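You operate a simulated robot arm through the tools that you are given. There is no shell and no other tool. Be economical: measure what you need, move in short steps, check, and stop when the job is done.

The job below is to be done with a simulated robot arm. You get a single attempt, and the scene is never put back.

JOB
Rake the crusted mop clean, then dress it with white compound.
Fine: put the rake and the bar back; stop the buffer with the red button. Set down upright: mop rake, white compound bar.

It is judged by the outcome, as a careful person would: the job done as asked, and still so three seconds after it is handed in. It fails if anything else is knocked over, pushed out of place, dropped, spilled or broken.

ROBOT AND FRAMES
A 7-joint arm with a two-finger parallel gripper, fixed in place. Base frame: the origin is at the foot of the arm, x ahead of it, y to its left, z up; the work surface is at about z = 880. Units: mm, degrees, N and s.
With the tool pointing down near the work surface it reaches from about 240 to 680 mm from the base axis. Its first joint turns from -66.0 to 66.0 degrees. Payload 2.4 kg.
The tool frame sits at the grasp point between the pads (the TCP): z along the fingers, y along the line on which they close. The tips reach 30 mm beyond it. Largest opening 94 mm; finger width 28, thickness 10; the body of the gripper, 50 by 96 mm, starts 55 mm behind the TCP.
Orientation is told as [roll, pitch, yaw] about the base's x, y, z axes, in that order, counted from this pose: with the fingers straight down and closing along the base's y, the tool's x points along the base's -x, its y along +y and its z along -z.

CONTROLS
- The arm moves only by the tool arm_command. Its arguments are lists of equal length, an entry for each row: "linear": the shift along the base's x, y, z in mm, a list of three; "angular": the turn, a rotation vector about the base's x, y, z in degrees, a list of three; "jaw": the gripper command, from -1 (shut) to 1 (fully open), values between in proportion. In form: {"linear": [[x, y, z], ...], "angular": [[ax, ay, az], ...], "jaw": [jaw, ...]}. A call has 1 to 12 rows; each row shifts and turns the commanded pose from where the row before left it. Rows are played at 5 a second. More than 50 mm and 8.6 degrees between two rows, or a gripper value outside its range, and nothing of the call is played. Where a pose cannot be reached the arm comes as near as it can. A force on the tool above 40 N (or 10 N above the force at the start of the call, whichever is more), or a blocked arm, ends the call early, and 0.2 s more pass. The fingers move at their own pace (about 153 mm/s each) and stop on an object; they squeeze with about 34 N. The grip force told is the motor's: it shows also when the fingers shut on nothing. Time passes only in rows, and 0.2 s behind the last, so rows that do not move let the fingers close. It gives the time, the measured TCP pose, the force on the tool (base axes), the opening and the grip force at its end, in the units of the frame above (readings bear some noise), with the torque about the TCP (base axes, N m) and any sound that the robot's microphone picked up.
- Cameras (640 x 400 px; columns grow to the right, rows downward): "scene" is fixed at [38.4, 472.2, 1448.5]; the picture's right is [-0.76, -0.65, 0.00], its down [-0.34, 0.39, -0.86] and it looks along [0.56, -0.65, -0.52] (base axes); focal length 342 px, centre (320, 200). "wrist" rides on the gripper at [76, 14, -102] in the tool frame; the picture's right is [-0.18, 0.98, 0.00], its down [-0.75, -0.14, -0.64] and it looks along [-0.63, -0.12, 0.77] (tool axes); focal length 243 px, centre (320, 200). There is no depth. A picture from a camera that has moved, and an enlarged one, comes with that camera's place and axes in the base frame and with its lens.
- camera(camera): a new picture of that camera. The clock stands still meanwhile.
- inspect(camera, box): a new picture of the part [left, top, right, bottom] of that camera's present view, enlarged. The clock stands still meanwhile.
- sign_off(): hands the job in; it is judged then, once.

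Work in short steps. Places have to be worked out from the pictures, the camera data and where the tool is seen: move nearer, look again, correct. Check each grasp and each placing, and mend what went wrong. You have 120 turns and 76 pictures in all, those below and enlarged ones among them. Open the gripper and draw the arm clear of the work before you hand the job in, unless the task says otherwise; then end with one line.

The tools are called after ">>>" as a command line: name --argument value ..., lists and objects as JSON in quotes. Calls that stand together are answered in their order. arm_command: Moves the arm, as the interface text tells. Its arguments: {"type":"object","properties":{"linear":{"type":"array","items":{"type":"array","items":{"type":"number"}}},"angular":{"type":"array","items":{"type":"array","items":{"type":"number"}}},"jaw":{"type":"array","items":{"type":"number"}}},"required":["linear","angular","jaw"]} The other tools are called the same way: camera (camera) takes a picture; inspect (camera, box) takes an enlarged picture of a part of a camera's view; sign_off () hands the job in.

At the start:

```text
t: 0.0
tool_pos: [366.0, 2.1, 1236.0]
ee_rot: [0.0, 0.0, 0.1]
wrist_force: [0.9, 0.6, -0.2]
torque: [0.01, 0.02, -0.01]
width: 94.0
grasp_force: 0.1
```

scene: 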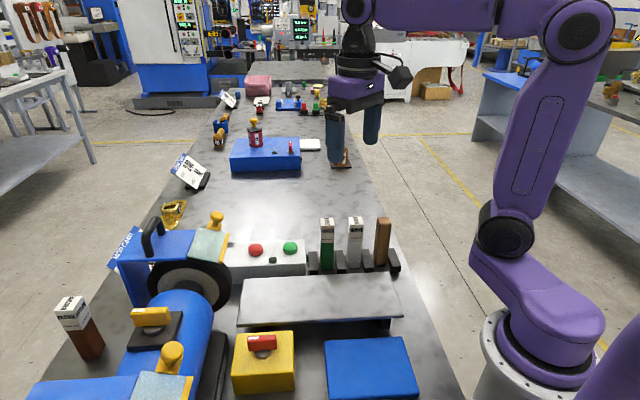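
wrist: 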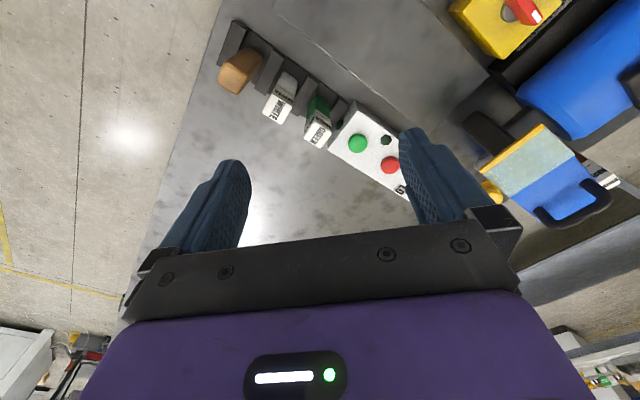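

I start by enlarging the work area to identify the buffer, rake, bars and buttons.

>>> inspect --camera "scene" --box '[220, 200, 420, 325]'

>>> inspect --camera "scene" --box '[20, 190, 340, 400]'

>>> inspect --camera "wrist" --box '[200, 0, 640, 240]'

```text
3.20 times, centred on (320, 262) of scene
camera zoom: at [38.4, 472.2, 1448.5], right [-0.76, -0.65, 0.0], down [-0.34, 0.39, -0.86], along [0.56, -0.65, -0.52], focal length 1094 px, centre (320, 0)
```

zoom: 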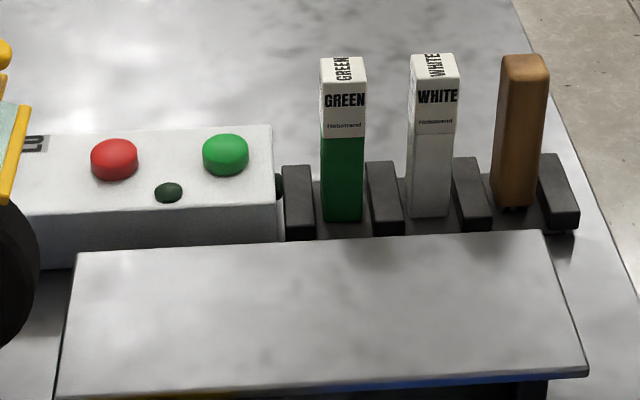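

```text
1.90 times, centred on (180, 295) of scene
camera zoom: at [38.4, 472.2, 1448.5], right [-0.76, -0.65, 0.0], down [-0.34, 0.39, -0.86], along [0.56, -0.65, -0.52], focal length 652 px, centre (587, 19)
```

zoom: 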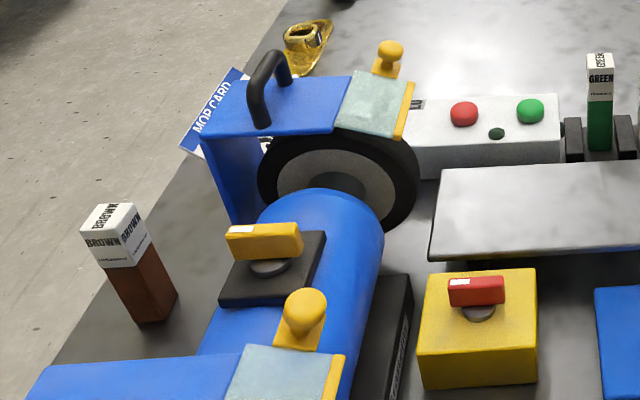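

```text
1.45 times, centred on (420, 120) of wrist
camera zoom: at [287.7, 16.4, 1338.9], right [0.18, 0.98, 0.0], down [0.75, -0.14, 0.64], along [0.63, -0.12, -0.77], focal length 353 px, centre (174, 316)
```

zoom: 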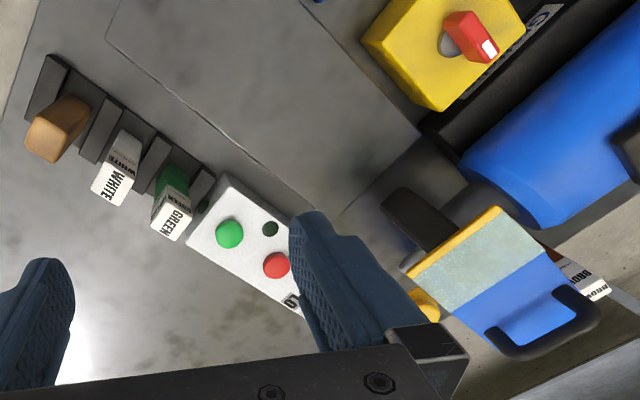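

The rack holds green, white and the wooden rake; the buffer is at +y with a hooded mop. I'll read the cards and the rest of the bench.

>>> inspect --camera "scene" --box '[150, 80, 350, 205]'

>>> inspect --camera "scene" --box '[95, 195, 255, 295]'

>>> inspect --camera "scene" --box '[20, 280, 212, 400]'

>>> inspect --camera "wrist" --box '[440, 60, 640, 240]'

```text
3.20 times, centred on (250, 142) of scene
camera zoom: at [38.4, 472.2, 1448.5], right [-0.76, -0.65, 0.0], down [-0.34, 0.39, -0.86], along [0.56, -0.65, -0.52], focal length 1094 px, centre (544, 384)
```

zoom: 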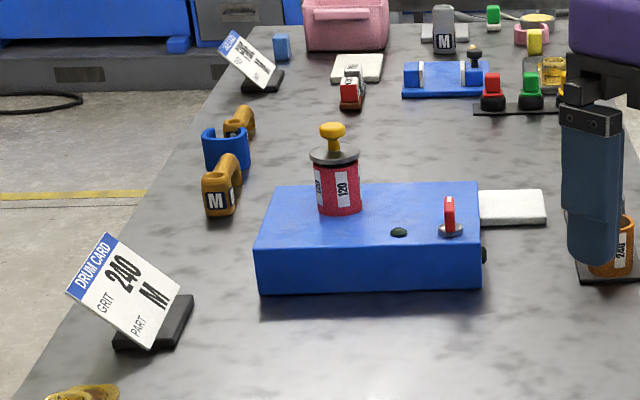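

```text
4.00 times, centred on (175, 245) of scene
camera zoom: at [38.4, 472.2, 1448.5], right [-0.76, -0.65, 0.0], down [-0.34, 0.39, -0.86], along [0.56, -0.65, -0.52], focal length 1368 px, centre (900, 20)
```

zoom: 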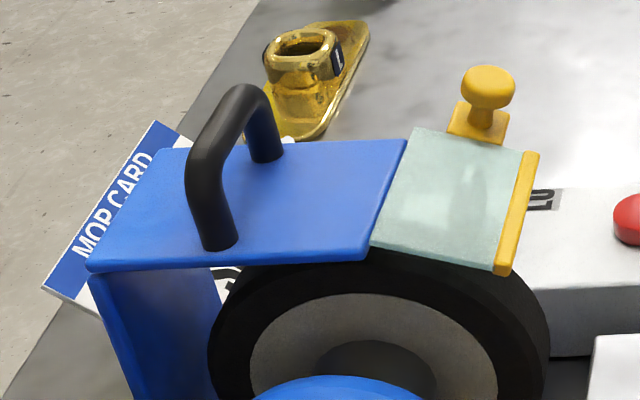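

```text
3.33 times, centred on (116, 340) of scene
camera zoom: at [38.4, 472.2, 1448.5], right [-0.76, -0.65, 0.0], down [-0.34, 0.39, -0.86], along [0.56, -0.65, -0.52], focal length 1140 px, centre (1000, -267)
```

zoom: 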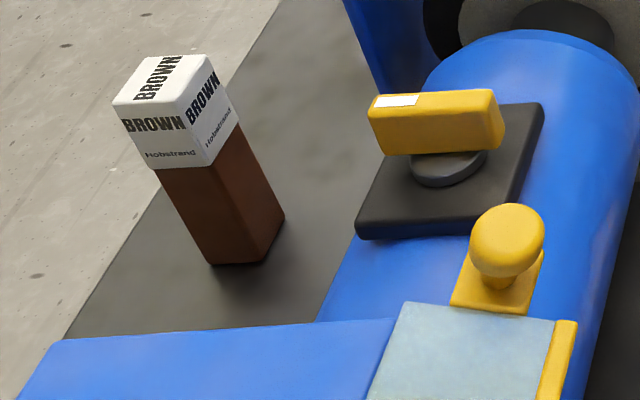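

```text
2.22 times, centred on (540, 150) of wrist
camera zoom: at [287.7, 16.4, 1338.9], right [0.18, 0.98, 0.0], down [0.75, -0.14, 0.64], along [0.63, -0.12, -0.77], focal length 539 px, centre (-169, 311)
```

zoom: 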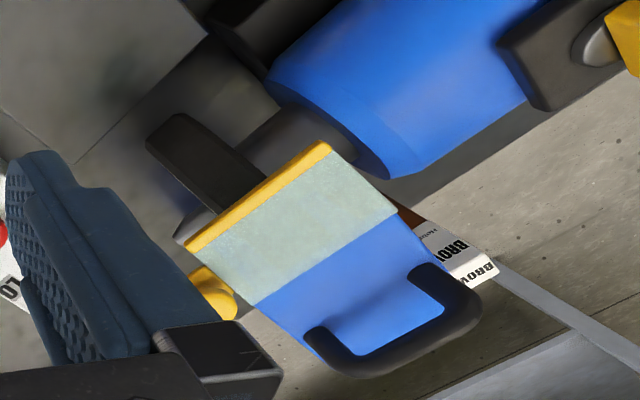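

Two mops on one spindle, facing the arm, roughly at (494,290) and (310,440). I swing the gripper to face the machine from the base side to get a look at both mops and the card.

>>> arm_command --linear '[[-25, 30, 0], [-25, 30, 0], [-25, 30, 0], [-20, 30, 0], [-20, 30, 0], [-10, 30, 0]]' --angular '[[0, 0, 7], [0, 0, 7], [0, 0, 7], [0, 0, 7], [0, 0, 7], [0, 0, 7]]' --jaw '[1, 1, 1, 1, 1, 1]'

>>> camera --camera "wrist"

```text
t: 1.4
tool_pos: [239.6, 183.6, 1236.9]
ee_rot: [0.1, 0.0, 42.1]
wrist_force: [-0.4, 0.0, -0.1]
torque: [0.01, 0.01, -0.02]
width: 93.9
grasp_force: 0.0
```

```text
66 pictures are left
camera wrist: at [170.8, 141.6, 1339.3], right [-0.52, 0.85, 0.0], down [0.65, 0.4, 0.64], along [0.55, 0.34, -0.77], focal length 243 px, centre (320, 200)
```

wrist: 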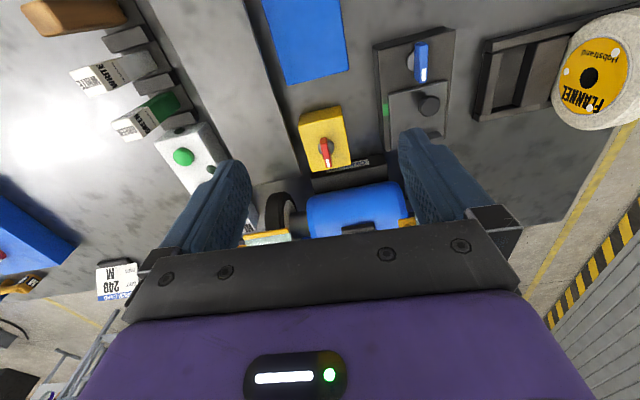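

The machine lies behind the fingers; I tilt the tool up about 30° so it appears in the clear upper part of the image.

>>> arm_command --linear '[[0, 0, 0], [0, 0, 0], [0, 0, 0], [0, 0, 0]]' --angular '[[5.2, -5.8, 0], [5.2, -5.8, 0], [5.2, -5.8, 0], [5.2, -5.8, 0]]' --jaw '[1, 1, 1, 1]'

>>> camera --camera "wrist"

```text
t: 2.4
tool_pos: [240.3, 182.8, 1236.1]
ee_rot: [-0.1, -31.2, 42.0]
wrist_force: [0.7, 0.5, -0.5]
torque: [0.03, 0.0, 0.01]
width: 94.2
grasp_force: 0.1
```

```text
65 pictures are left
camera wrist: at [141.1, 114.2, 1284.7], right [-0.54, 0.84, 0.09], down [0.33, 0.1, 0.94], along [0.78, 0.54, -0.33], focal length 243 px, centre (320, 200)
```

wrist: 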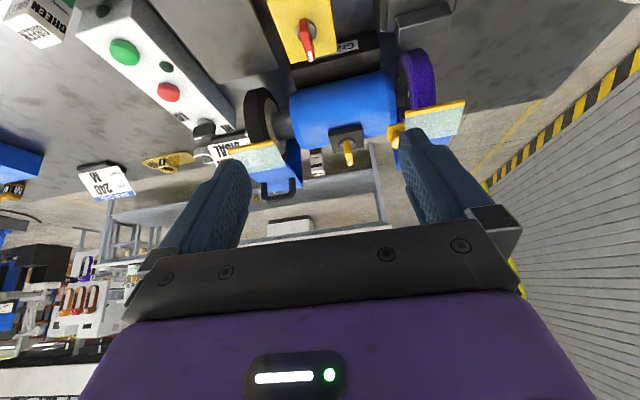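

Now both mops are visible (a black one and a purple one). Enlarging the machine and the control box.

>>> inspect --camera "wrist" --box '[200, 40, 360, 200]'

>>> inspect --camera "wrist" --box '[330, 20, 490, 170]'

>>> inspect --camera "wrist" --box '[60, 0, 260, 160]'

```text
2.50 times, centred on (280, 120) of wrist
camera zoom: at [141.1, 114.2, 1284.7], right [-0.54, 0.84, 0.09], down [0.33, 0.1, 0.94], along [0.78, 0.54, -0.33], focal length 606 px, centre (420, 400)
```

zoom: 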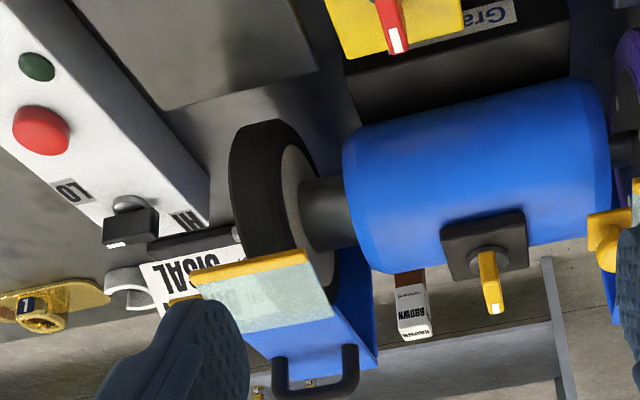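

```text
2.67 times, centred on (410, 95) of wrist
camera zoom: at [141.1, 114.2, 1284.7], right [-0.54, 0.84, 0.09], down [0.33, 0.1, 0.94], along [0.78, 0.54, -0.33], focal length 647 px, centre (80, 480)
```

zoom: 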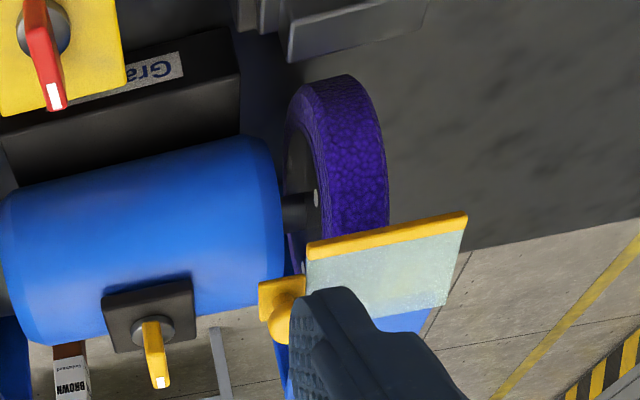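

```text
2.50 times, centred on (160, 80) of wrist
camera zoom: at [141.1, 114.2, 1284.7], right [-0.54, 0.84, 0.09], down [0.33, 0.1, 0.94], along [0.78, 0.54, -0.33], focal length 606 px, centre (720, 500)
```

zoom: 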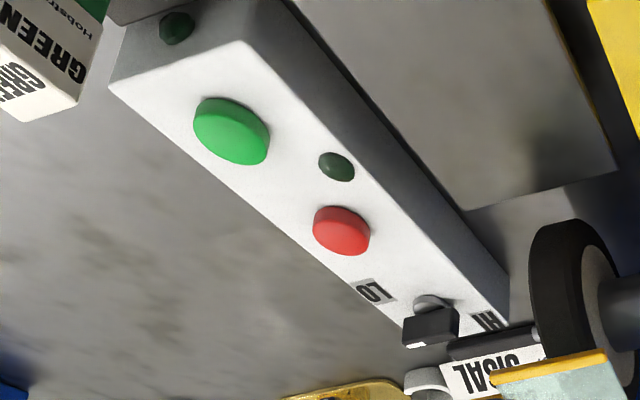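

The control box also has a LO/HI speed switch, and the card (behind the hood, ~(780,290)) says "SISAL…". I move to where the camera can read the card past the hood.

>>> arm_command --linear '[[40, -12, 0], [40, -12, 0], [40, -12, -10], [40, -12, -20], [40, -10, -20], [40, -10, -20], [40, -10, -20], [40, -4, -18]]' --angular '[[-5.2, 5.8, 0], [-5.2, 5.8, 0], [-5.2, 5.8, 0], [0, 0, 0], [0, 0, 0], [0, 0, 0], [0, 0, 0], [0, 0, 0]]' --jaw '[1, 1, 1, 1, 1, 1, 1, 1]'

>>> camera --camera "wrist"

```text
t: 4.2
tool_pos: [561.6, 99.7, 1127.1]
ee_rot: [-0.1, -7.7, 41.9]
wrist_force: [0.5, -0.3, 0.3]
torque: [-0.02, 0.05, -0.02]
width: 94.0
grasp_force: 0.1
```

```text
61 pictures are left
camera wrist: at [483.4, 49.9, 1219.1], right [-0.52, 0.85, 0.02], down [0.58, 0.34, 0.74], along [0.62, 0.4, -0.67], focal length 243 px, centre (320, 200)
```

wrist: 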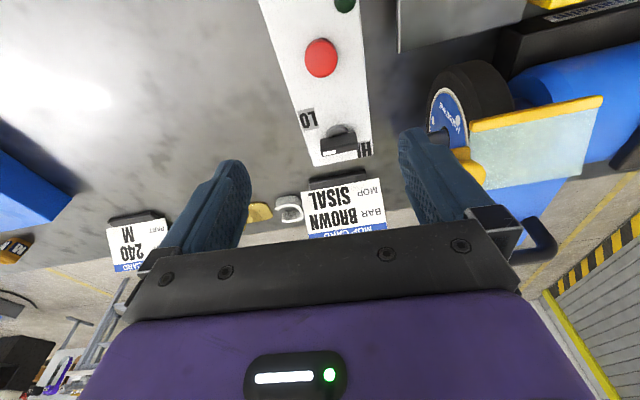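

The card says mop SISAL, bar BROWN. I look at the labels on the near mop and the switch.

>>> inspect --camera "wrist" --box '[400, 20, 640, 200]'

>>> inspect --camera "wrist" --box '[240, 100, 420, 240]'

```text
2.22 times, centred on (520, 110) of wrist
camera zoom: at [483.4, 49.9, 1219.1], right [-0.52, 0.85, 0.02], down [0.58, 0.34, 0.74], along [0.62, 0.4, -0.67], focal length 539 px, centre (-124, 400)
```

zoom: 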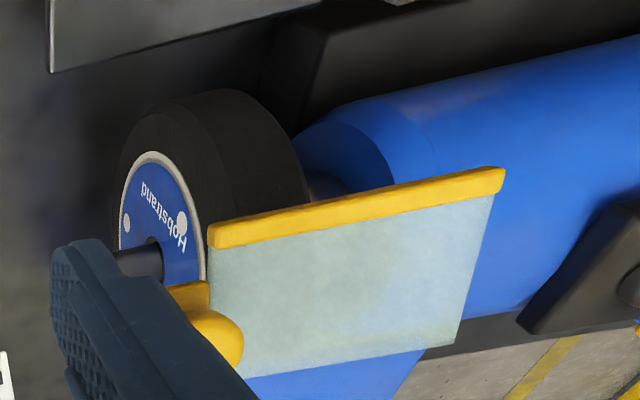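

```text
2.86 times, centred on (330, 170) of wrist
camera zoom: at [483.4, 49.9, 1219.1], right [-0.52, 0.85, 0.02], down [0.58, 0.34, 0.74], along [0.62, 0.4, -0.67], focal length 693 px, centre (291, 286)
```

zoom: 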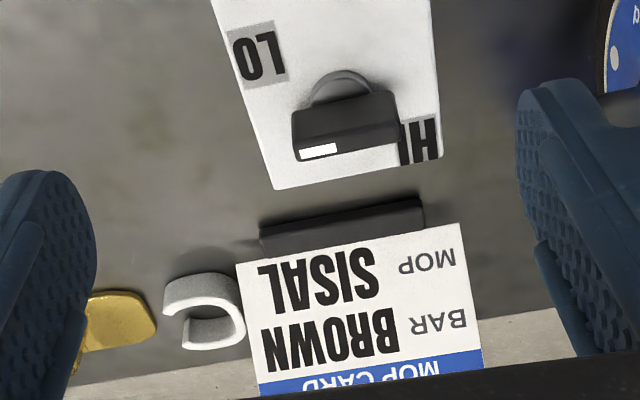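

Next I need to compare the two mops' rims; I move parallel to the spindle toward the left mop, raised.

>>> arm_command --linear '[[-40, 0, 30], [-40, 0, 30], [-40, 25, 0], [-40, 30, 0], [-40, 30, 0], [-40, 30, 0], [-30, 30, 0], [-30, 30, 0], [-20, 25, 0]]' --angular '[[0, 0, 0], [0, 0, 0], [0, 0, 0], [0, 0, 0], [0, 0, 0], [0, 0, 0], [0, 0, 0], [0, 0, 0], [0, 0, 0]]' --jaw '[1, 1, 1, 1, 1, 1, 1, 1, 1]'

>>> camera --camera "wrist"

```text
t: 6.2
tool_pos: [241.9, 303.2, 1186.4]
ee_rot: [0.0, -7.9, 41.8]
wrist_force: [-0.6, 0.3, -0.3]
torque: [-0.01, 0.0, -0.01]
width: 94.2
grasp_force: 0.0
```

```text
58 pictures are left
camera wrist: at [164.5, 253.4, 1279.6], right [-0.52, 0.85, 0.02], down [0.59, 0.34, 0.74], along [0.62, 0.4, -0.67], focal length 243 px, centre (320, 200)
```

wrist: 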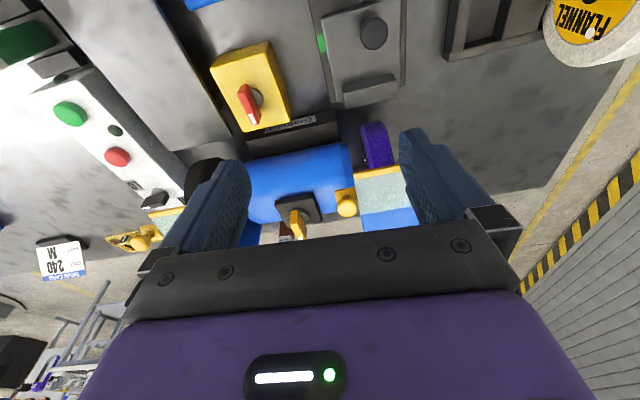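

>>> inspect --camera "wrist" --box '[330, 90, 430, 240]'

>>> inspect --camera "wrist" --box '[200, 20, 420, 180]'

```text
2.67 times, centred on (380, 165) of wrist
camera zoom: at [164.5, 253.4, 1279.6], right [-0.52, 0.85, 0.02], down [0.59, 0.34, 0.74], along [0.62, 0.4, -0.67], focal length 647 px, centre (160, 293)
```

zoom: 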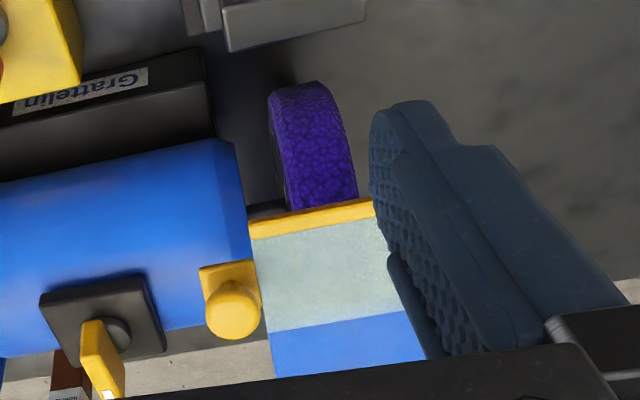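

```text
2.50 times, centred on (310, 100) of wrist
camera zoom: at [164.5, 253.4, 1279.6], right [-0.52, 0.85, 0.02], down [0.59, 0.34, 0.74], along [0.62, 0.4, -0.67], focal length 606 px, centre (345, 450)
```

zoom: 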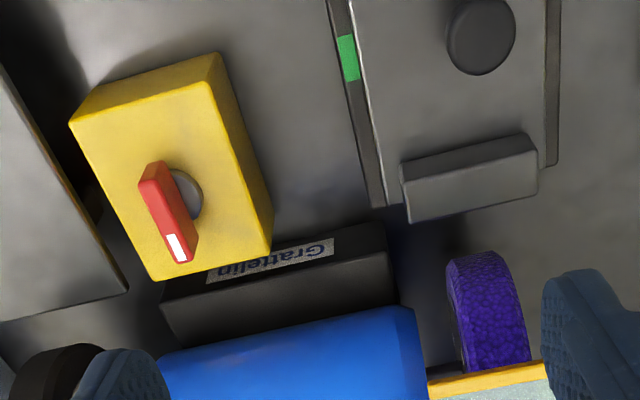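

The purple mop has a lumpy, cell-like surface, the black one seems smooth. I go closer to each to judge which is crusted.

>>> arm_command --linear '[[-25, 15, -15], [-10, 15, -25], [0, 15, -30]]' --angular '[[5.2, -5.8, 0], [5.2, -5.8, 0], [0, 0, 0]]' --jaw '[1, 1, 1]'

>>> inspect --camera "wrist" --box '[180, 0, 460, 200]'

```text
t: 7.0
tool_pos: [207.5, 346.2, 1119.0]
ee_rot: [0.0, -23.5, 42.0]
wrist_force: [-0.1, 0.2, -0.8]
torque: [0.03, 0.02, -0.01]
width: 93.9
grasp_force: 0.1
```

```text
2.00 times, centred on (320, 100) of wrist
camera zoom: at [114.1, 281.9, 1183.3], right [-0.53, 0.84, 0.07], down [0.42, 0.19, 0.89], along [0.74, 0.5, -0.45], focal length 485 px, centre (320, 400)
```

zoom: 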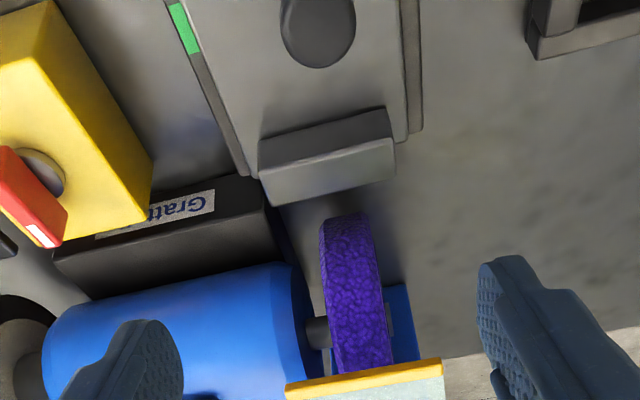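

The purple rim is lumpy. I slide along the spindle (+165,-158) to see the black mop the same way.

>>> arm_command --linear '[[34, -32, 0], [34, -32, 0], [34, -32, 0], [34, -32, 0], [34, -32, 0]]' --angular '[[0, 0, 0], [0, 0, 0], [0, 0, 0], [0, 0, 0], [0, 0, 0]]' --jaw '[1, 1, 1, 1, 1]'

>>> inspect --camera "wrist" --box '[180, 0, 460, 200]'

```text
t: 8.2
tool_pos: [378.4, 185.4, 1116.5]
ee_rot: [0.0, -23.5, 42.0]
wrist_force: [0.3, 0.1, 0.3]
torque: [0.01, -0.02, 0.01]
width: 94.0
grasp_force: 0.0
```

```text
2.00 times, centred on (320, 100) of wrist
camera zoom: at [284.9, 120.9, 1182.8], right [-0.53, 0.84, 0.07], down [0.42, 0.19, 0.89], along [0.74, 0.5, -0.45], focal length 485 px, centre (320, 400)
```

zoom: 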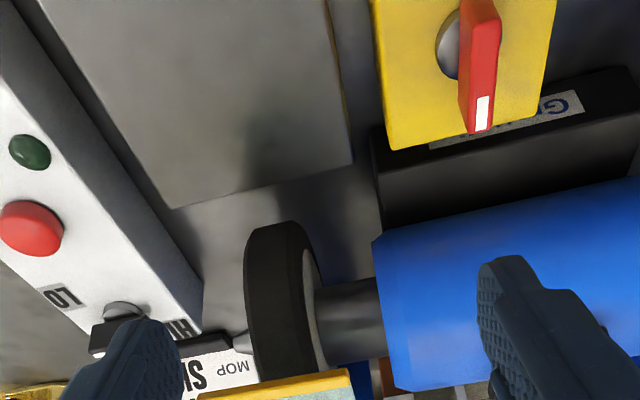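

>>> inspect --camera "wrist" --box '[275, 100, 355, 195]'

>>> inspect --camera "scene" --box '[140, 250, 240, 315]'

```text
4.21 times, centred on (315, 148) of wrist
camera zoom: at [284.9, 120.9, 1182.8], right [-0.53, 0.84, 0.07], down [0.42, 0.19, 0.89], along [0.74, 0.5, -0.45], focal length 1022 px, centre (341, 421)
```

zoom: 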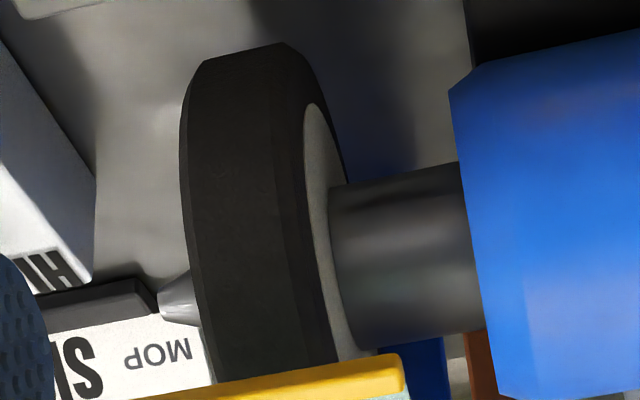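

```text
6.15 times, centred on (190, 282) of scene
camera zoom: at [38.3, 472.2, 1448.5], right [-0.76, -0.65, 0.0], down [-0.34, 0.39, -0.86], along [0.56, -0.65, -0.52], focal length 2105 px, centre (1120, -308)
```

zoom: 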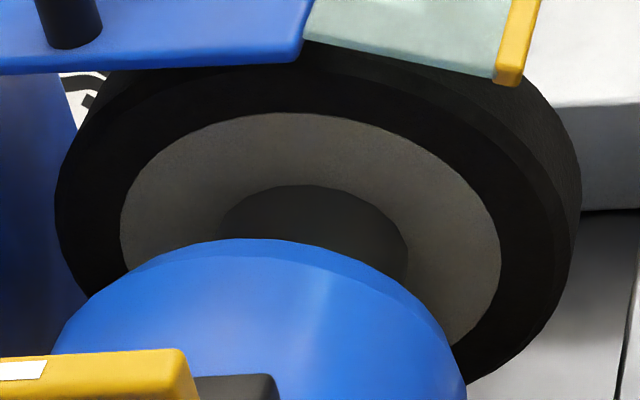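

The black mop has a pale fabric face with a smooth black rim. I need the purple mop's face for comparison, so I move to look along yaw ~68° at its inner side.

>>> arm_command --linear '[[-30, 20, 20], [-30, 25, 10], [-25, 25, 0], [-25, 25, 0], [-25, 25, 0]]' --angular '[[0, 0, 5.2], [0, 0, 5.2], [0, 0, 5.2], [0, 0, 5.2], [0, 0, 5.2]]' --jaw '[1, 1, 1, 1, 1]'

>>> inspect --camera "wrist" --box '[240, 0, 440, 200]'

```text
t: 9.4
tool_pos: [243.3, 307.5, 1148.3]
ee_rot: [-0.1, -23.3, 68.1]
wrist_force: [0.2, -0.1, -0.5]
torque: [0.02, -0.05, -0.01]
width: 93.8
grasp_force: 0.0
```

```text
2.00 times, centred on (340, 100) of wrist
camera zoom: at [186.4, 209.4, 1212.3], right [-0.85, 0.52, 0.07], down [0.29, 0.35, 0.89], along [0.44, 0.78, -0.45], focal length 485 px, centre (280, 400)
```

zoom: 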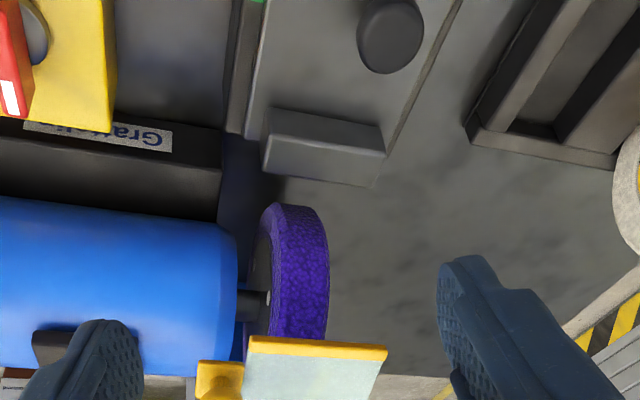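

>>> inspect --camera "wrist" --box '[305, 90, 375, 180]'

```text
4.44 times, centred on (340, 135) of wrist
camera zoom: at [186.4, 209.4, 1212.3], right [-0.85, 0.52, 0.07], down [0.29, 0.35, 0.89], along [0.44, 0.78, -0.45], focal length 1078 px, centre (231, 489)
```

zoom: 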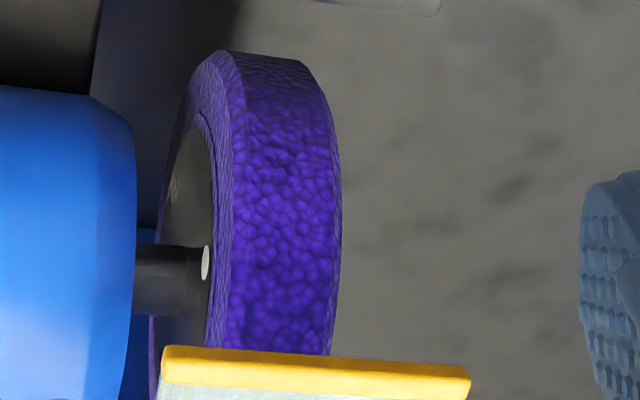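

The left wheel is bumpy purple with a dark core; the right is a labelled Hobstrand fabric mop with a black rim. I want its full label, so I move to look at its outer face from yaw ~90°.

>>> arm_command --linear '[[32, -30, 10], [32, -30, 0], [32, -30, 0], [32, -30, 0], [32, -30, 0], [32, -30, 0], [32, -30, 0], [32, -30, 0]]' --angular '[[0, 0, 0], [0, 0, 0], [-6, 2.4, 0], [-6, 2.4, 0], [0, 0, 6], [0, 0, 6], [0, 0, 6], [0, 0, 6]]' --jaw '[1, 1, 1, 1, 1, 1, 1, 1]'

>>> camera --camera "wrist"

```text
t: 11.2
tool_pos: [496.7, 65.0, 1157.5]
ee_rot: [0.0, -10.4, 92.0]
wrist_force: [0.1, -0.5, 0.4]
torque: [0.01, 0.03, 0.02]
width: 93.9
grasp_force: 0.0
```

```text
49 pictures are left
camera wrist: at [483.5, -29.8, 1244.0], right [-0.99, 0.15, 0.03], down [0.12, 0.63, 0.77], along [0.09, 0.76, -0.64], focal length 243 px, centre (320, 200)
```

wrist: 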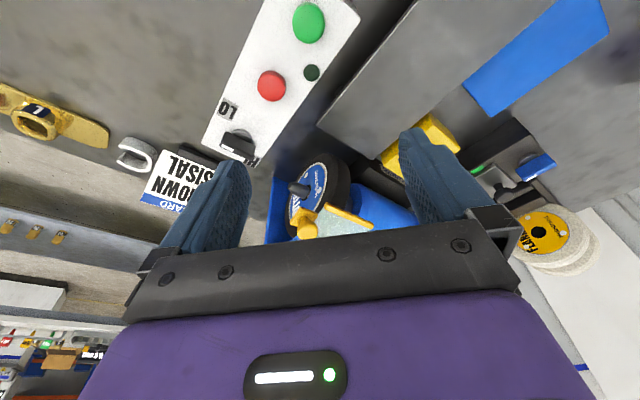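

>>> inspect --camera "wrist" --box '[265, 140, 385, 250]'

```text
3.64 times, centred on (325, 195) of wrist
camera zoom: at [483.5, -29.8, 1244.0], right [-0.99, 0.15, 0.03], down [0.12, 0.63, 0.77], along [0.09, 0.76, -0.64], focal length 882 px, centre (302, 218)
```

zoom: 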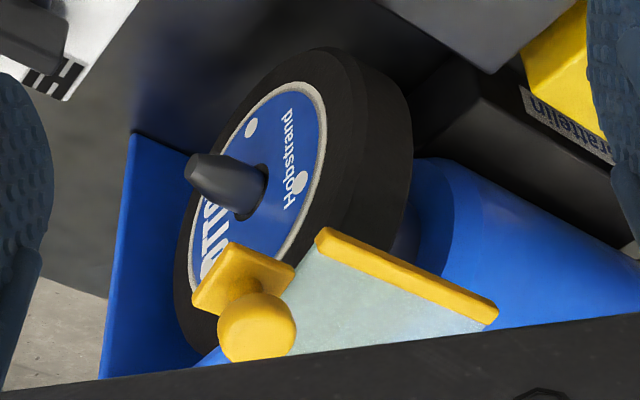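

The right mop's label reads "…TTO…" (COTTON): a pale cotton mop with a hard black rim. To rule out the left wheel, I go for a look at its outer face.

>>> arm_command --linear '[[-33, 30, 20], [-33, 35, 10], [-33, 37, 0], [-33, 37, 0], [-33, 37, 0], [-33, 37, 0], [-33, 37, 0], [-33, 37, 0], [-33, 37, 0]]' --angular '[[0, 0, -8], [0, 0, -8], [0, 0, -8], [0, 0, -8], [0, 0, -8], [0, 0, -8], [0, 0, -8], [0, 0, -8], [0, 0, -8]]' --jaw '[1, 1, 1, 1, 1, 1, 1, 1, 1]'

>>> camera --camera "wrist"

```text
t: 13.2
tool_pos: [199.8, 389.6, 1186.2]
ee_rot: [-0.1, -10.5, 20.0]
wrist_force: [-0.4, -0.2, 0.4]
torque: [-0.02, -0.01, 0.0]
width: 94.0
grasp_force: 0.0
```

```text
47 pictures are left
camera wrist: at [104.7, 370.5, 1274.7], right [-0.17, 0.99, 0.03], down [0.63, 0.08, 0.77], along [0.76, 0.15, -0.64], focal length 243 px, centre (320, 200)
```

wrist: 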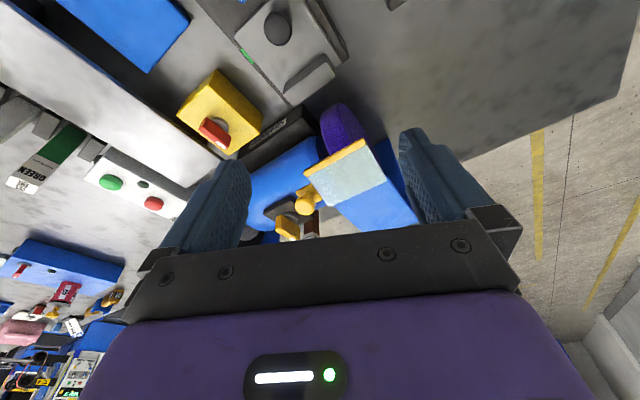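

>>> inspect --camera "wrist" --box '[300, 80, 420, 200]'

```text
3.33 times, centred on (360, 140) of wrist
camera zoom: at [104.7, 370.5, 1274.7], right [-0.17, 0.99, 0.03], down [0.63, 0.08, 0.77], along [0.76, 0.15, -0.64], focal length 809 px, centre (187, 400)
```

zoom: 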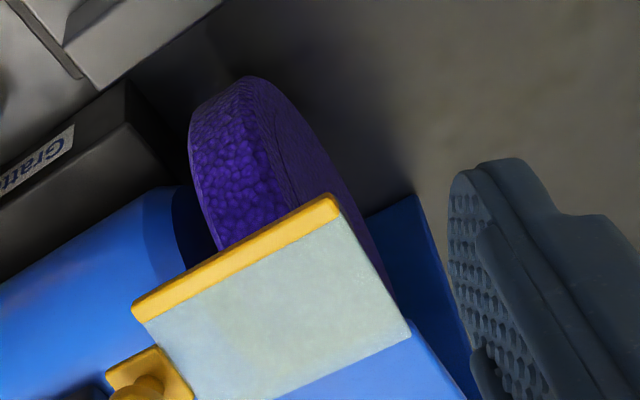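

The left wheel's rim is strikingly lumpy. For reference of what a clean Hobstrand mop looks like, I turn to view the spare flannel mop.

>>> arm_command --linear '[[10, -15, 10], [10, -15, 0], [10, -15, 0], [0, -15, 0], [0, -15, 0], [0, -15, 0]]' --angular '[[0, 0, 8.5], [0, 0, 8.5], [0, 0, 8.5], [0, 0, 8.5], [0, 0, 8.5], [0, 0, 8.5]]' --jaw '[1, 1, 1, 1, 1, 1]'

>>> inspect --camera "wrist" --box '[240, 0, 640, 250]'

```text
t: 14.6
tool_pos: [230.2, 299.0, 1197.2]
ee_rot: [0.0, -10.4, 71.2]
wrist_force: [0.5, -0.7, 0.1]
torque: [-0.03, 0.0, -0.02]
width: 94.1
grasp_force: 0.0
```

```text
1.60 times, centred on (440, 125) of wrist
camera zoom: at [184.2, 215.0, 1285.2], right [-0.87, 0.49, 0.03], down [0.33, 0.55, 0.77], along [0.36, 0.68, -0.64], focal length 388 px, centre (128, 320)
```

zoom: 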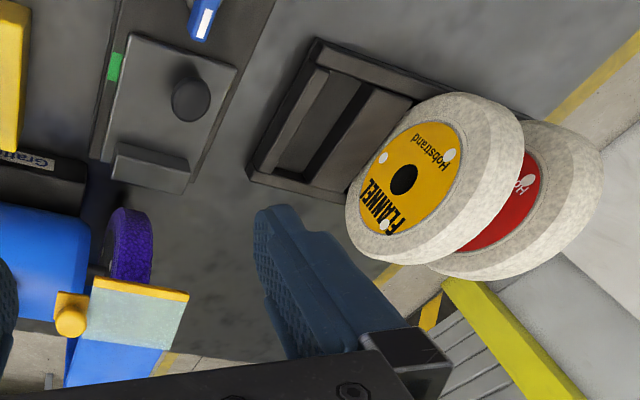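

Clean mops here are cream all over. I check whether the left wheel's core is cream fabric too (i.e. purple is a deposit) with a more face-on look at its inner side.

>>> arm_command --linear '[[35, -10, 0], [35, -10, -10], [35, -10, -10], [25, -10, 0]]' --angular '[[0, 0, 8], [0, 0, 8], [0, 0, 8], [0, 0, 0]]' --jaw '[1, 1, 1, 1]'

>>> inspect --camera "wrist" --box '[240, 40, 480, 240]'

```text
t: 15.6
tool_pos: [361.0, 258.9, 1177.5]
ee_rot: [-0.1, -10.5, 95.1]
wrist_force: [-0.3, -0.5, 0.2]
torque: [0.03, 0.05, -0.01]
width: 93.8
grasp_force: 0.2
```

```text
2.00 times, centred on (360, 140) of wrist
camera zoom: at [352.9, 163.8, 1265.3], right [-1.0, 0.09, 0.03], down [0.08, 0.63, 0.77], along [0.05, 0.77, -0.64], focal length 485 px, centre (240, 320)
```

zoom: 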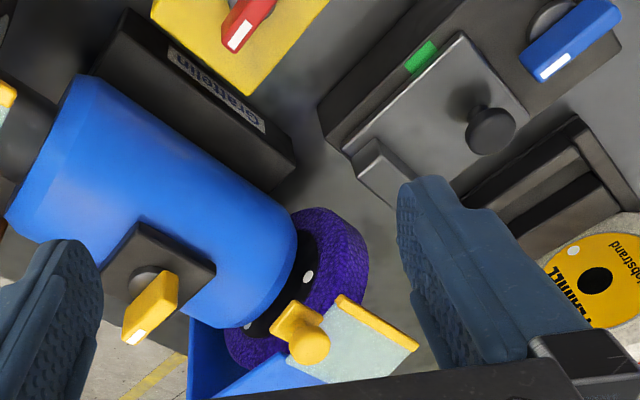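

>>> inspect --camera "wrist" --box '[345, 135, 435, 230]'

```text
4.21 times, centred on (390, 182) of wrist
camera zoom: at [352.9, 163.8, 1265.3], right [-1.0, 0.09, 0.03], down [0.08, 0.63, 0.77], along [0.05, 0.77, -0.64], focal length 1022 px, centre (25, 274)
```

zoom: 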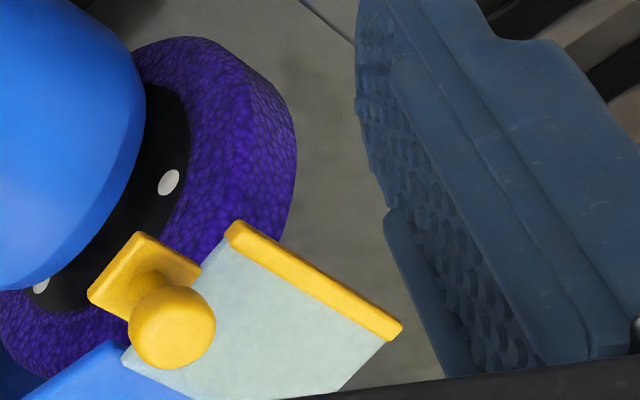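

The left wheel is purple throughout (right up to its black label), while the right cotton mop is cream under a hard black rim crust: the right cotton mop is the crusted one. Button estimates: green (500,42,930), red (558,100,930). Next a low, level look at the right mop's front for its geometry.

>>> arm_command --linear '[[-10, -25, 0], [-10, -25, 0], [-10, -25, 0], [-10, -25, 0], [-10, -25, 0], [-10, -25, 0], [0, -10, 0], [0, 0, -10], [0, 0, -20], [0, 0, -20], [0, 0, -20], [0, 0, -20]]' --angular '[[0, 0, -8.5], [0, 0, -8.5], [0, 0, -8.5], [0, 0, -8.5], [0, 0, -8.5], [0, 0, -8.5], [4.9, -5.1, 0], [4.9, -5.1, 0], [4.9, -5.1, 0], [4.9, -5.1, 0], [4.9, -5.1, 0], [0, 0, 0]]' --jaw '[1, 1, 1, 1, 1, 1, 1, 1, 1, 1, 1, 1]'

>>> camera --camera "wrist"

```text
t: 18.2
tool_pos: [311.4, 91.8, 1098.5]
ee_rot: [-1.1, -41.2, 43.3]
wrist_force: [-0.1, -0.1, 0.7]
torque: [-0.04, 0.03, -0.05]
width: 93.9
grasp_force: 0.1
out of reach, approached as far as the arm can: row 10
```

```text
42 pictures are left
camera wrist: at [206.8, 17.2, 1126.4], right [-0.56, 0.82, 0.11], down [0.19, 0.0, 0.98], along [0.8, 0.57, -0.16], focal length 243 px, centre (320, 200)
```

wrist: 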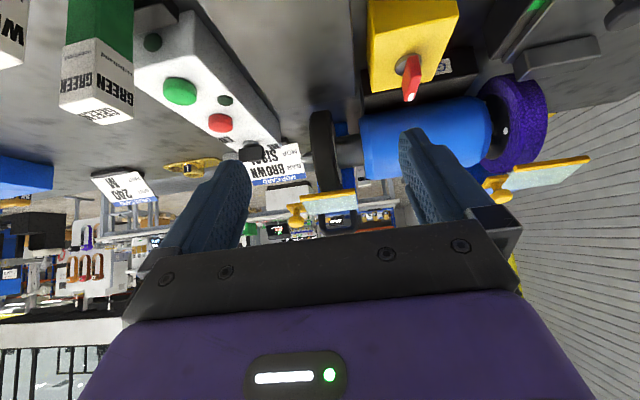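

>>> inspect --camera "wrist" --box '[270, 80, 450, 230]'

>>> inspect --camera "wrist" --box '[120, 20, 320, 180]'

```text
2.67 times, centred on (360, 155) of wrist
camera zoom: at [206.8, 17.2, 1126.4], right [-0.56, 0.82, 0.11], down [0.19, 0.0, 0.98], along [0.8, 0.57, -0.16], focal length 647 px, centre (213, 320)
```

zoom: 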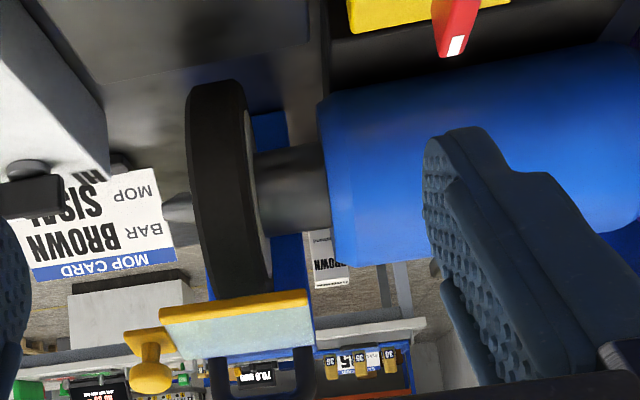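

```text
2.50 times, centred on (220, 100) of wrist
camera zoom: at [206.8, 17.2, 1126.4], right [-0.56, 0.82, 0.11], down [0.19, 0.0, 0.98], along [0.8, 0.57, -0.16], focal length 606 px, centre (570, 450)
```

zoom: 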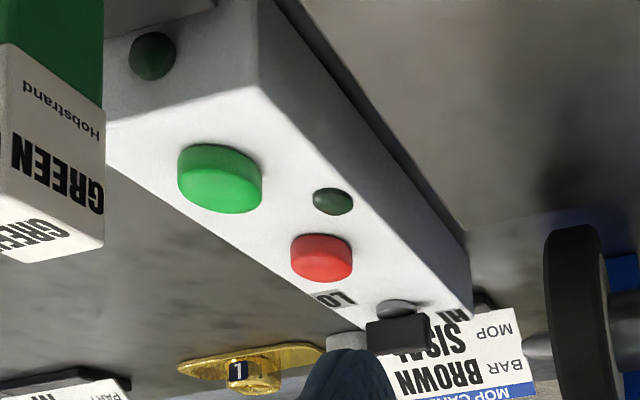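

Right mop worked out: centre ≈ (520,277,989), radius ≈ 78, front rim ≈ (467,220), shield edge at z≈1058. Now I level the tool and move over the rack to look at the rake and white bar closely.

>>> arm_command --linear '[[0, -10, 20], [0, -40, 20], [0, -40, 20], [0, -40, 0], [0, -40, 0], [0, -20, 0]]' --angular '[[-5.7, 6.0, 0], [-5.7, 6.0, 0], [-5.7, 6.0, 0], [-5.7, 6.0, 0], [-5.7, 6.0, 0], [0, 0, 0]]' --jaw '[1, 1, 1, 1, 1, 1]'

>>> camera --camera "wrist"

```text
t: 19.6
tool_pos: [310.6, -100.3, 1156.4]
ee_rot: [-1.2, 0.4, 43.4]
wrist_force: [0.0, 1.0, 0.5]
torque: [0.03, -0.02, 0.0]
width: 94.3
grasp_force: 0.1
```

```text
39 pictures are left
camera wrist: at [242.2, -140.3, 1261.1], right [-0.54, 0.84, -0.02], down [0.64, 0.43, 0.64], along [0.55, 0.33, -0.77], focal length 243 px, centre (320, 200)
```

wrist: 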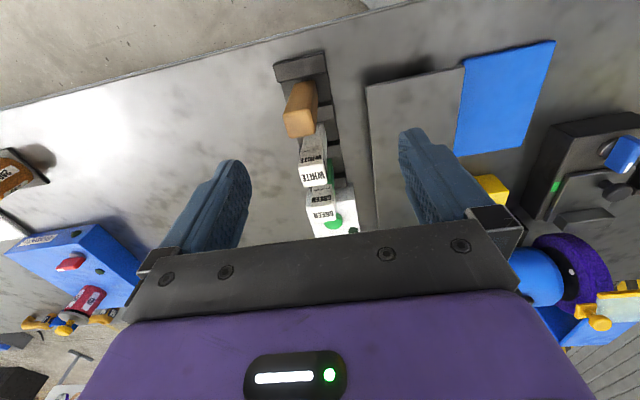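

>>> inspect --camera "wrist" --box '[250, 40, 380, 240]'

```text
2.00 times, centred on (315, 140) of wrist
camera zoom: at [242.2, -140.3, 1261.1], right [-0.54, 0.84, -0.02], down [0.64, 0.43, 0.64], along [0.55, 0.33, -0.77], focal length 485 px, centre (330, 320)
```

zoom: 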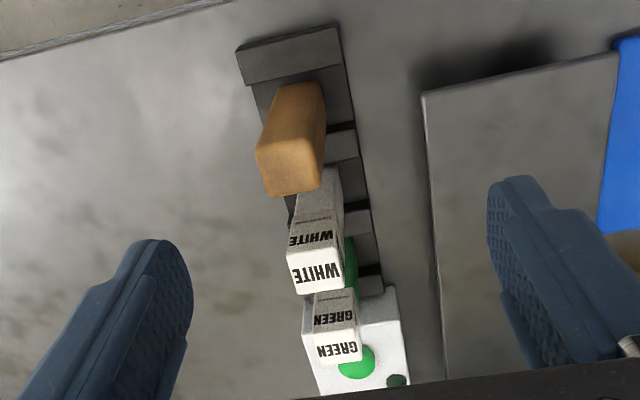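

Rake top ≈ (345,-106,1003), white bar top ≈ (391,-61,1010), everything is laid out at 45°. Green button triangulates to (495,43), top z≈942. I go above it with closed fingers.

>>> arm_command --linear '[[31, 24, 0], [31, 24, -10], [31, 24, -20], [31, 24, -30], [31, 24, -40], [30, 23, -50], [0, 0, 0]]' --angular '[[1.1, 0.5, 1.6], [0, 0, 0], [0, 0, 0], [0, 0, 0], [0, 0, 0], [0, 0, 0], [0, 0, 0]]' --jaw '[-1, -1, -1, -1, -1, -1, -1]'

>>> camera --camera "scene"

```text
refused: row 5 steps farther than a row can; nothing moved
```

```text
37 pictures are left
```

scene: 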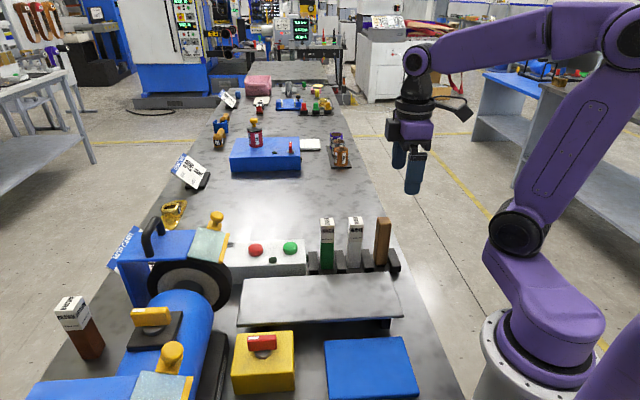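

Too large a step; I repeat with smaller descents.

>>> arm_command --linear '[[31, 24, 0], [31, 24, -15], [31, 24, -25], [31, 24, -25], [31, 24, -25], [30, 23, -25], [0, 0, 0]]' --angular '[[1.1, 0.5, 1.6], [0, 0, 0], [0, 0, 0], [0, 0, 0], [0, 0, 0], [0, 0, 0], [0, 0, 0]]' --jaw '[-1, -1, -1, -1, -1, -1, -1]'

>>> inspect --camera "scene" --box '[220, 160, 420, 285]'

```text
t: 21.2
tool_pos: [496.1, 42.3, 1039.0]
ee_rot: [-0.1, -0.2, 45.1]
wrist_force: [0.7, 0.5, 0.2]
torque: [0.06, 0.01, 0.0]
width: 0.1
grasp_force: 32.8
```

```text
3.20 times, centred on (320, 222) of scene
camera zoom: at [38.4, 472.2, 1448.5], right [-0.76, -0.65, 0.0], down [-0.34, 0.39, -0.86], along [0.56, -0.65, -0.52], focal length 1094 px, centre (320, 128)
```

zoom: 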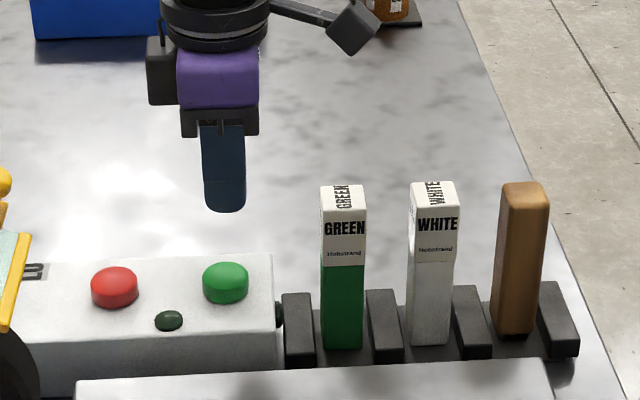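

Fingertips line up over the green button. Descending to press it in small steps.

>>> arm_command --linear '[[0, 0, -30], [0, 0, -28], [0, 0, -4], [0, 0, -4], [0, 0, -4]]' --angular '[[0, 0, 0], [0, 0, 0], [0, 0, 0], [0, 0, 0], [0, 0, 0]]' --jaw '[-1, -1, -1, -1, -1]'

```text
t: 22.4
tool_pos: [495.9, 42.3, 974.1]
ee_rot: [-0.2, -0.3, 45.0]
wrist_force: [-5.5, -6.4, 27.8]
torque: [-0.09, 0.11, 0.07]
width: 0.2
grasp_force: 32.4
heard: click
```

Heard a click with 28 N. I lift off and check whether the buffer runs.

>>> arm_command --linear '[[0, 0, 30], [0, 0, 40], [0, 0, 0]]' --angular '[[0, 0, 0], [0, 0, 0], [0, 0, 0]]' --jaw '[-1, -1, -1]'

>>> inspect --camera "scene" --box '[120, 200, 320, 325]'

```text
t: 23.2
tool_pos: [496.8, 44.4, 1041.7]
ee_rot: [0.0, -0.1, 45.0]
wrist_force: [0.1, -0.2, -0.5]
torque: [-0.01, 0.0, -0.02]
width: 0.2
grasp_force: 33.0
```

```text
3.20 times, centred on (220, 262) of scene
camera zoom: at [38.4, 472.2, 1448.5], right [-0.76, -0.65, 0.0], down [-0.34, 0.39, -0.86], along [0.56, -0.65, -0.52], focal length 1094 px, centre (640, 0)
```

zoom: 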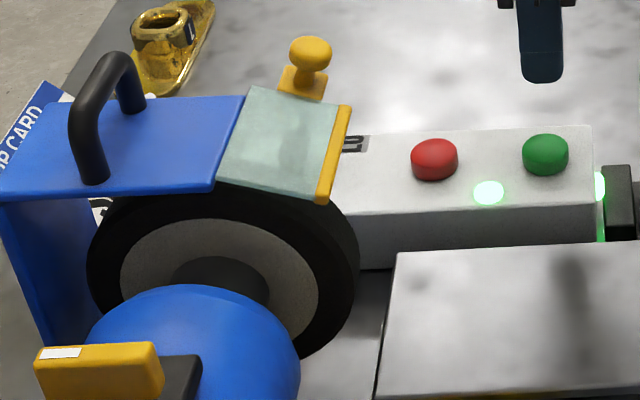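

The run lamp is lit. Now over to the rake, raised clear of the bars and opening the gripper.

>>> arm_command --linear '[[0, 0, 45], [-30, -30, 15], [-30, -30, 0], [-30, -30, 0], [-31, -30, 0], [-30, -30, 0], [0, 0, 0]]' --angular '[[0, 0, 0], [0, 0, 0], [0, 0, 0], [0, 0, 0], [0, 0, 0], [0, 0, 0], [0, 0, 0]]' --jaw '[-1, 0, 0.5, 0.5, 0.5, 0.5, 0.5]'

>>> camera --camera "wrist"

>>> inspect --camera "scene" --box '[280, 140, 440, 280]'

```text
t: 24.8
tool_pos: [344.0, -104.7, 1100.9]
ee_rot: [0.0, -0.1, 45.1]
wrist_force: [-1.1, 0.1, -0.4]
torque: [0.0, 0.0, 0.02]
width: 70.5
grasp_force: 0.1
```

```text
34 pictures are left
camera wrist: at [278.9, -149.7, 1204.8], right [-0.57, 0.82, 0.0], down [0.63, 0.43, 0.64], along [0.53, 0.36, -0.77], focal length 243 px, centre (320, 200)
```

wrist: 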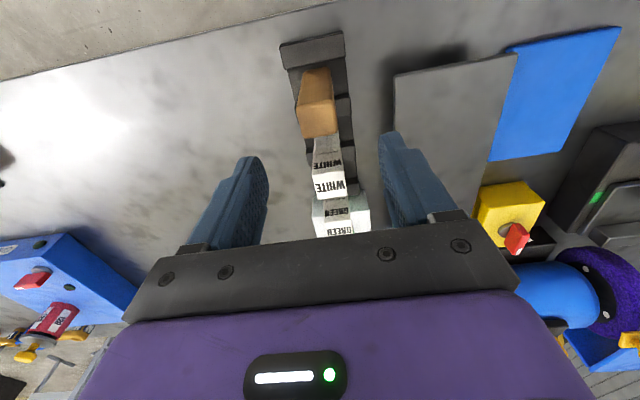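

```text
2.86 times, centred on (360, 210) of scene
camera zoom: at [38.4, 472.2, 1448.5], right [-0.76, -0.65, 0.0], down [-0.34, 0.39, -0.86], along [0.56, -0.65, -0.52], focal length 977 px, centre (206, 171)
```

zoom: 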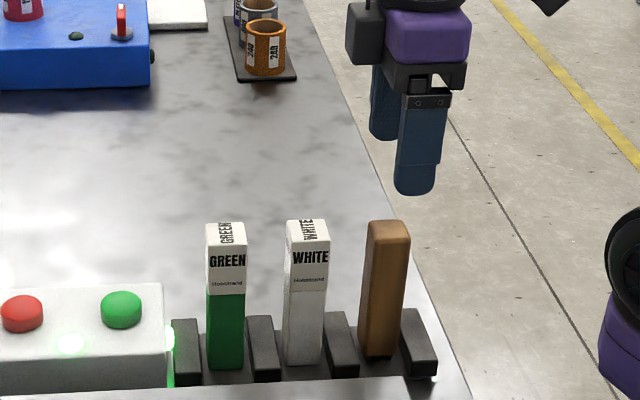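

The rake top checks out at (346,-106). Descend to z≈985 and close.

>>> arm_command --linear '[[2, -1, -40], [0, 0, -40], [0, 0, -35], [0, 0, 0], [0, 0, 0], [0, 0, 0]]' --angular '[[0, 0, 0], [0, 0, 0], [0, 0, 0], [0, 0, 0], [0, 0, 0], [0, 0, 0]]' --jaw '[0.5, 0.5, 0.5, -1, -1, -1]'

>>> inspect --camera "scene" --box '[280, 180, 440, 290]'

```text
t: 26.2
tool_pos: [345.9, -108.3, 986.5]
ee_rot: [0.0, -0.2, 45.0]
wrist_force: [0.2, -1.0, 0.5]
torque: [0.0, -0.01, 0.02]
width: 36.2
grasp_force: 33.8
```

```text
3.64 times, centred on (360, 235) of scene
camera zoom: at [38.4, 472.2, 1448.5], right [-0.76, -0.65, 0.0], down [-0.34, 0.39, -0.86], along [0.56, -0.65, -0.52], focal length 1244 px, centre (174, 73)
```

zoom: 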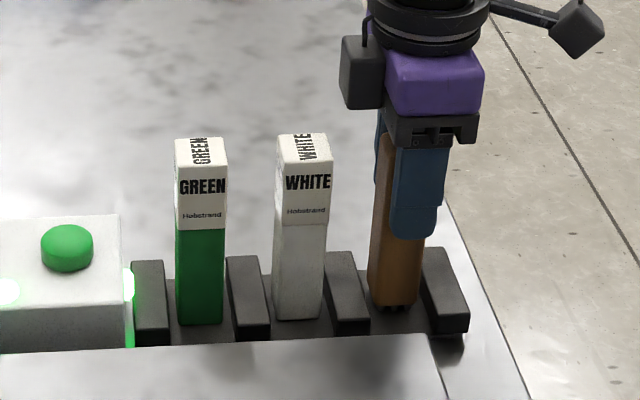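

Rake held (36 mm). I lift it straight up and check.

>>> arm_command --linear '[[0, 0, 30], [0, 0, 40], [0, 0, 40], [0, 0, 30]]' --angular '[[0, 0, 0], [0, 0, 0], [0, 0, 0], [0, 0, 0]]' --jaw '[-1, -1, -1, -1]'

>>> inspect --camera "scene" --box '[300, 110, 460, 270]'

```text
t: 27.2
tool_pos: [346.6, -107.7, 1127.9]
ee_rot: [0.0, -0.1, 45.0]
wrist_force: [-0.1, 0.1, -1.2]
torque: [0.0, -0.03, 0.03]
width: 35.8
grasp_force: 34.1
```

```text
2.50 times, centred on (380, 190) of scene
camera zoom: at [38.4, 472.2, 1448.5], right [-0.76, -0.65, 0.0], down [-0.34, 0.39, -0.86], along [0.56, -0.65, -0.52], focal length 855 px, centre (170, 225)
```

zoom: 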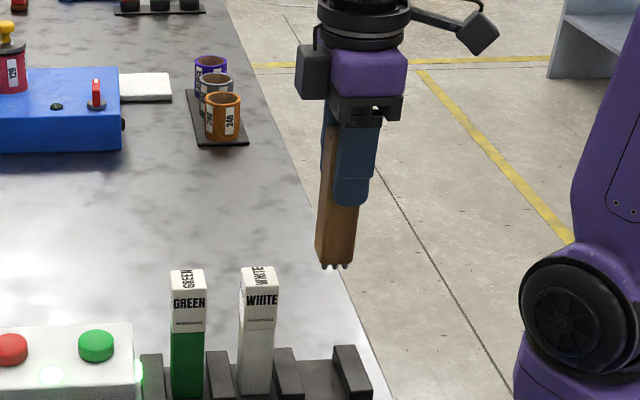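

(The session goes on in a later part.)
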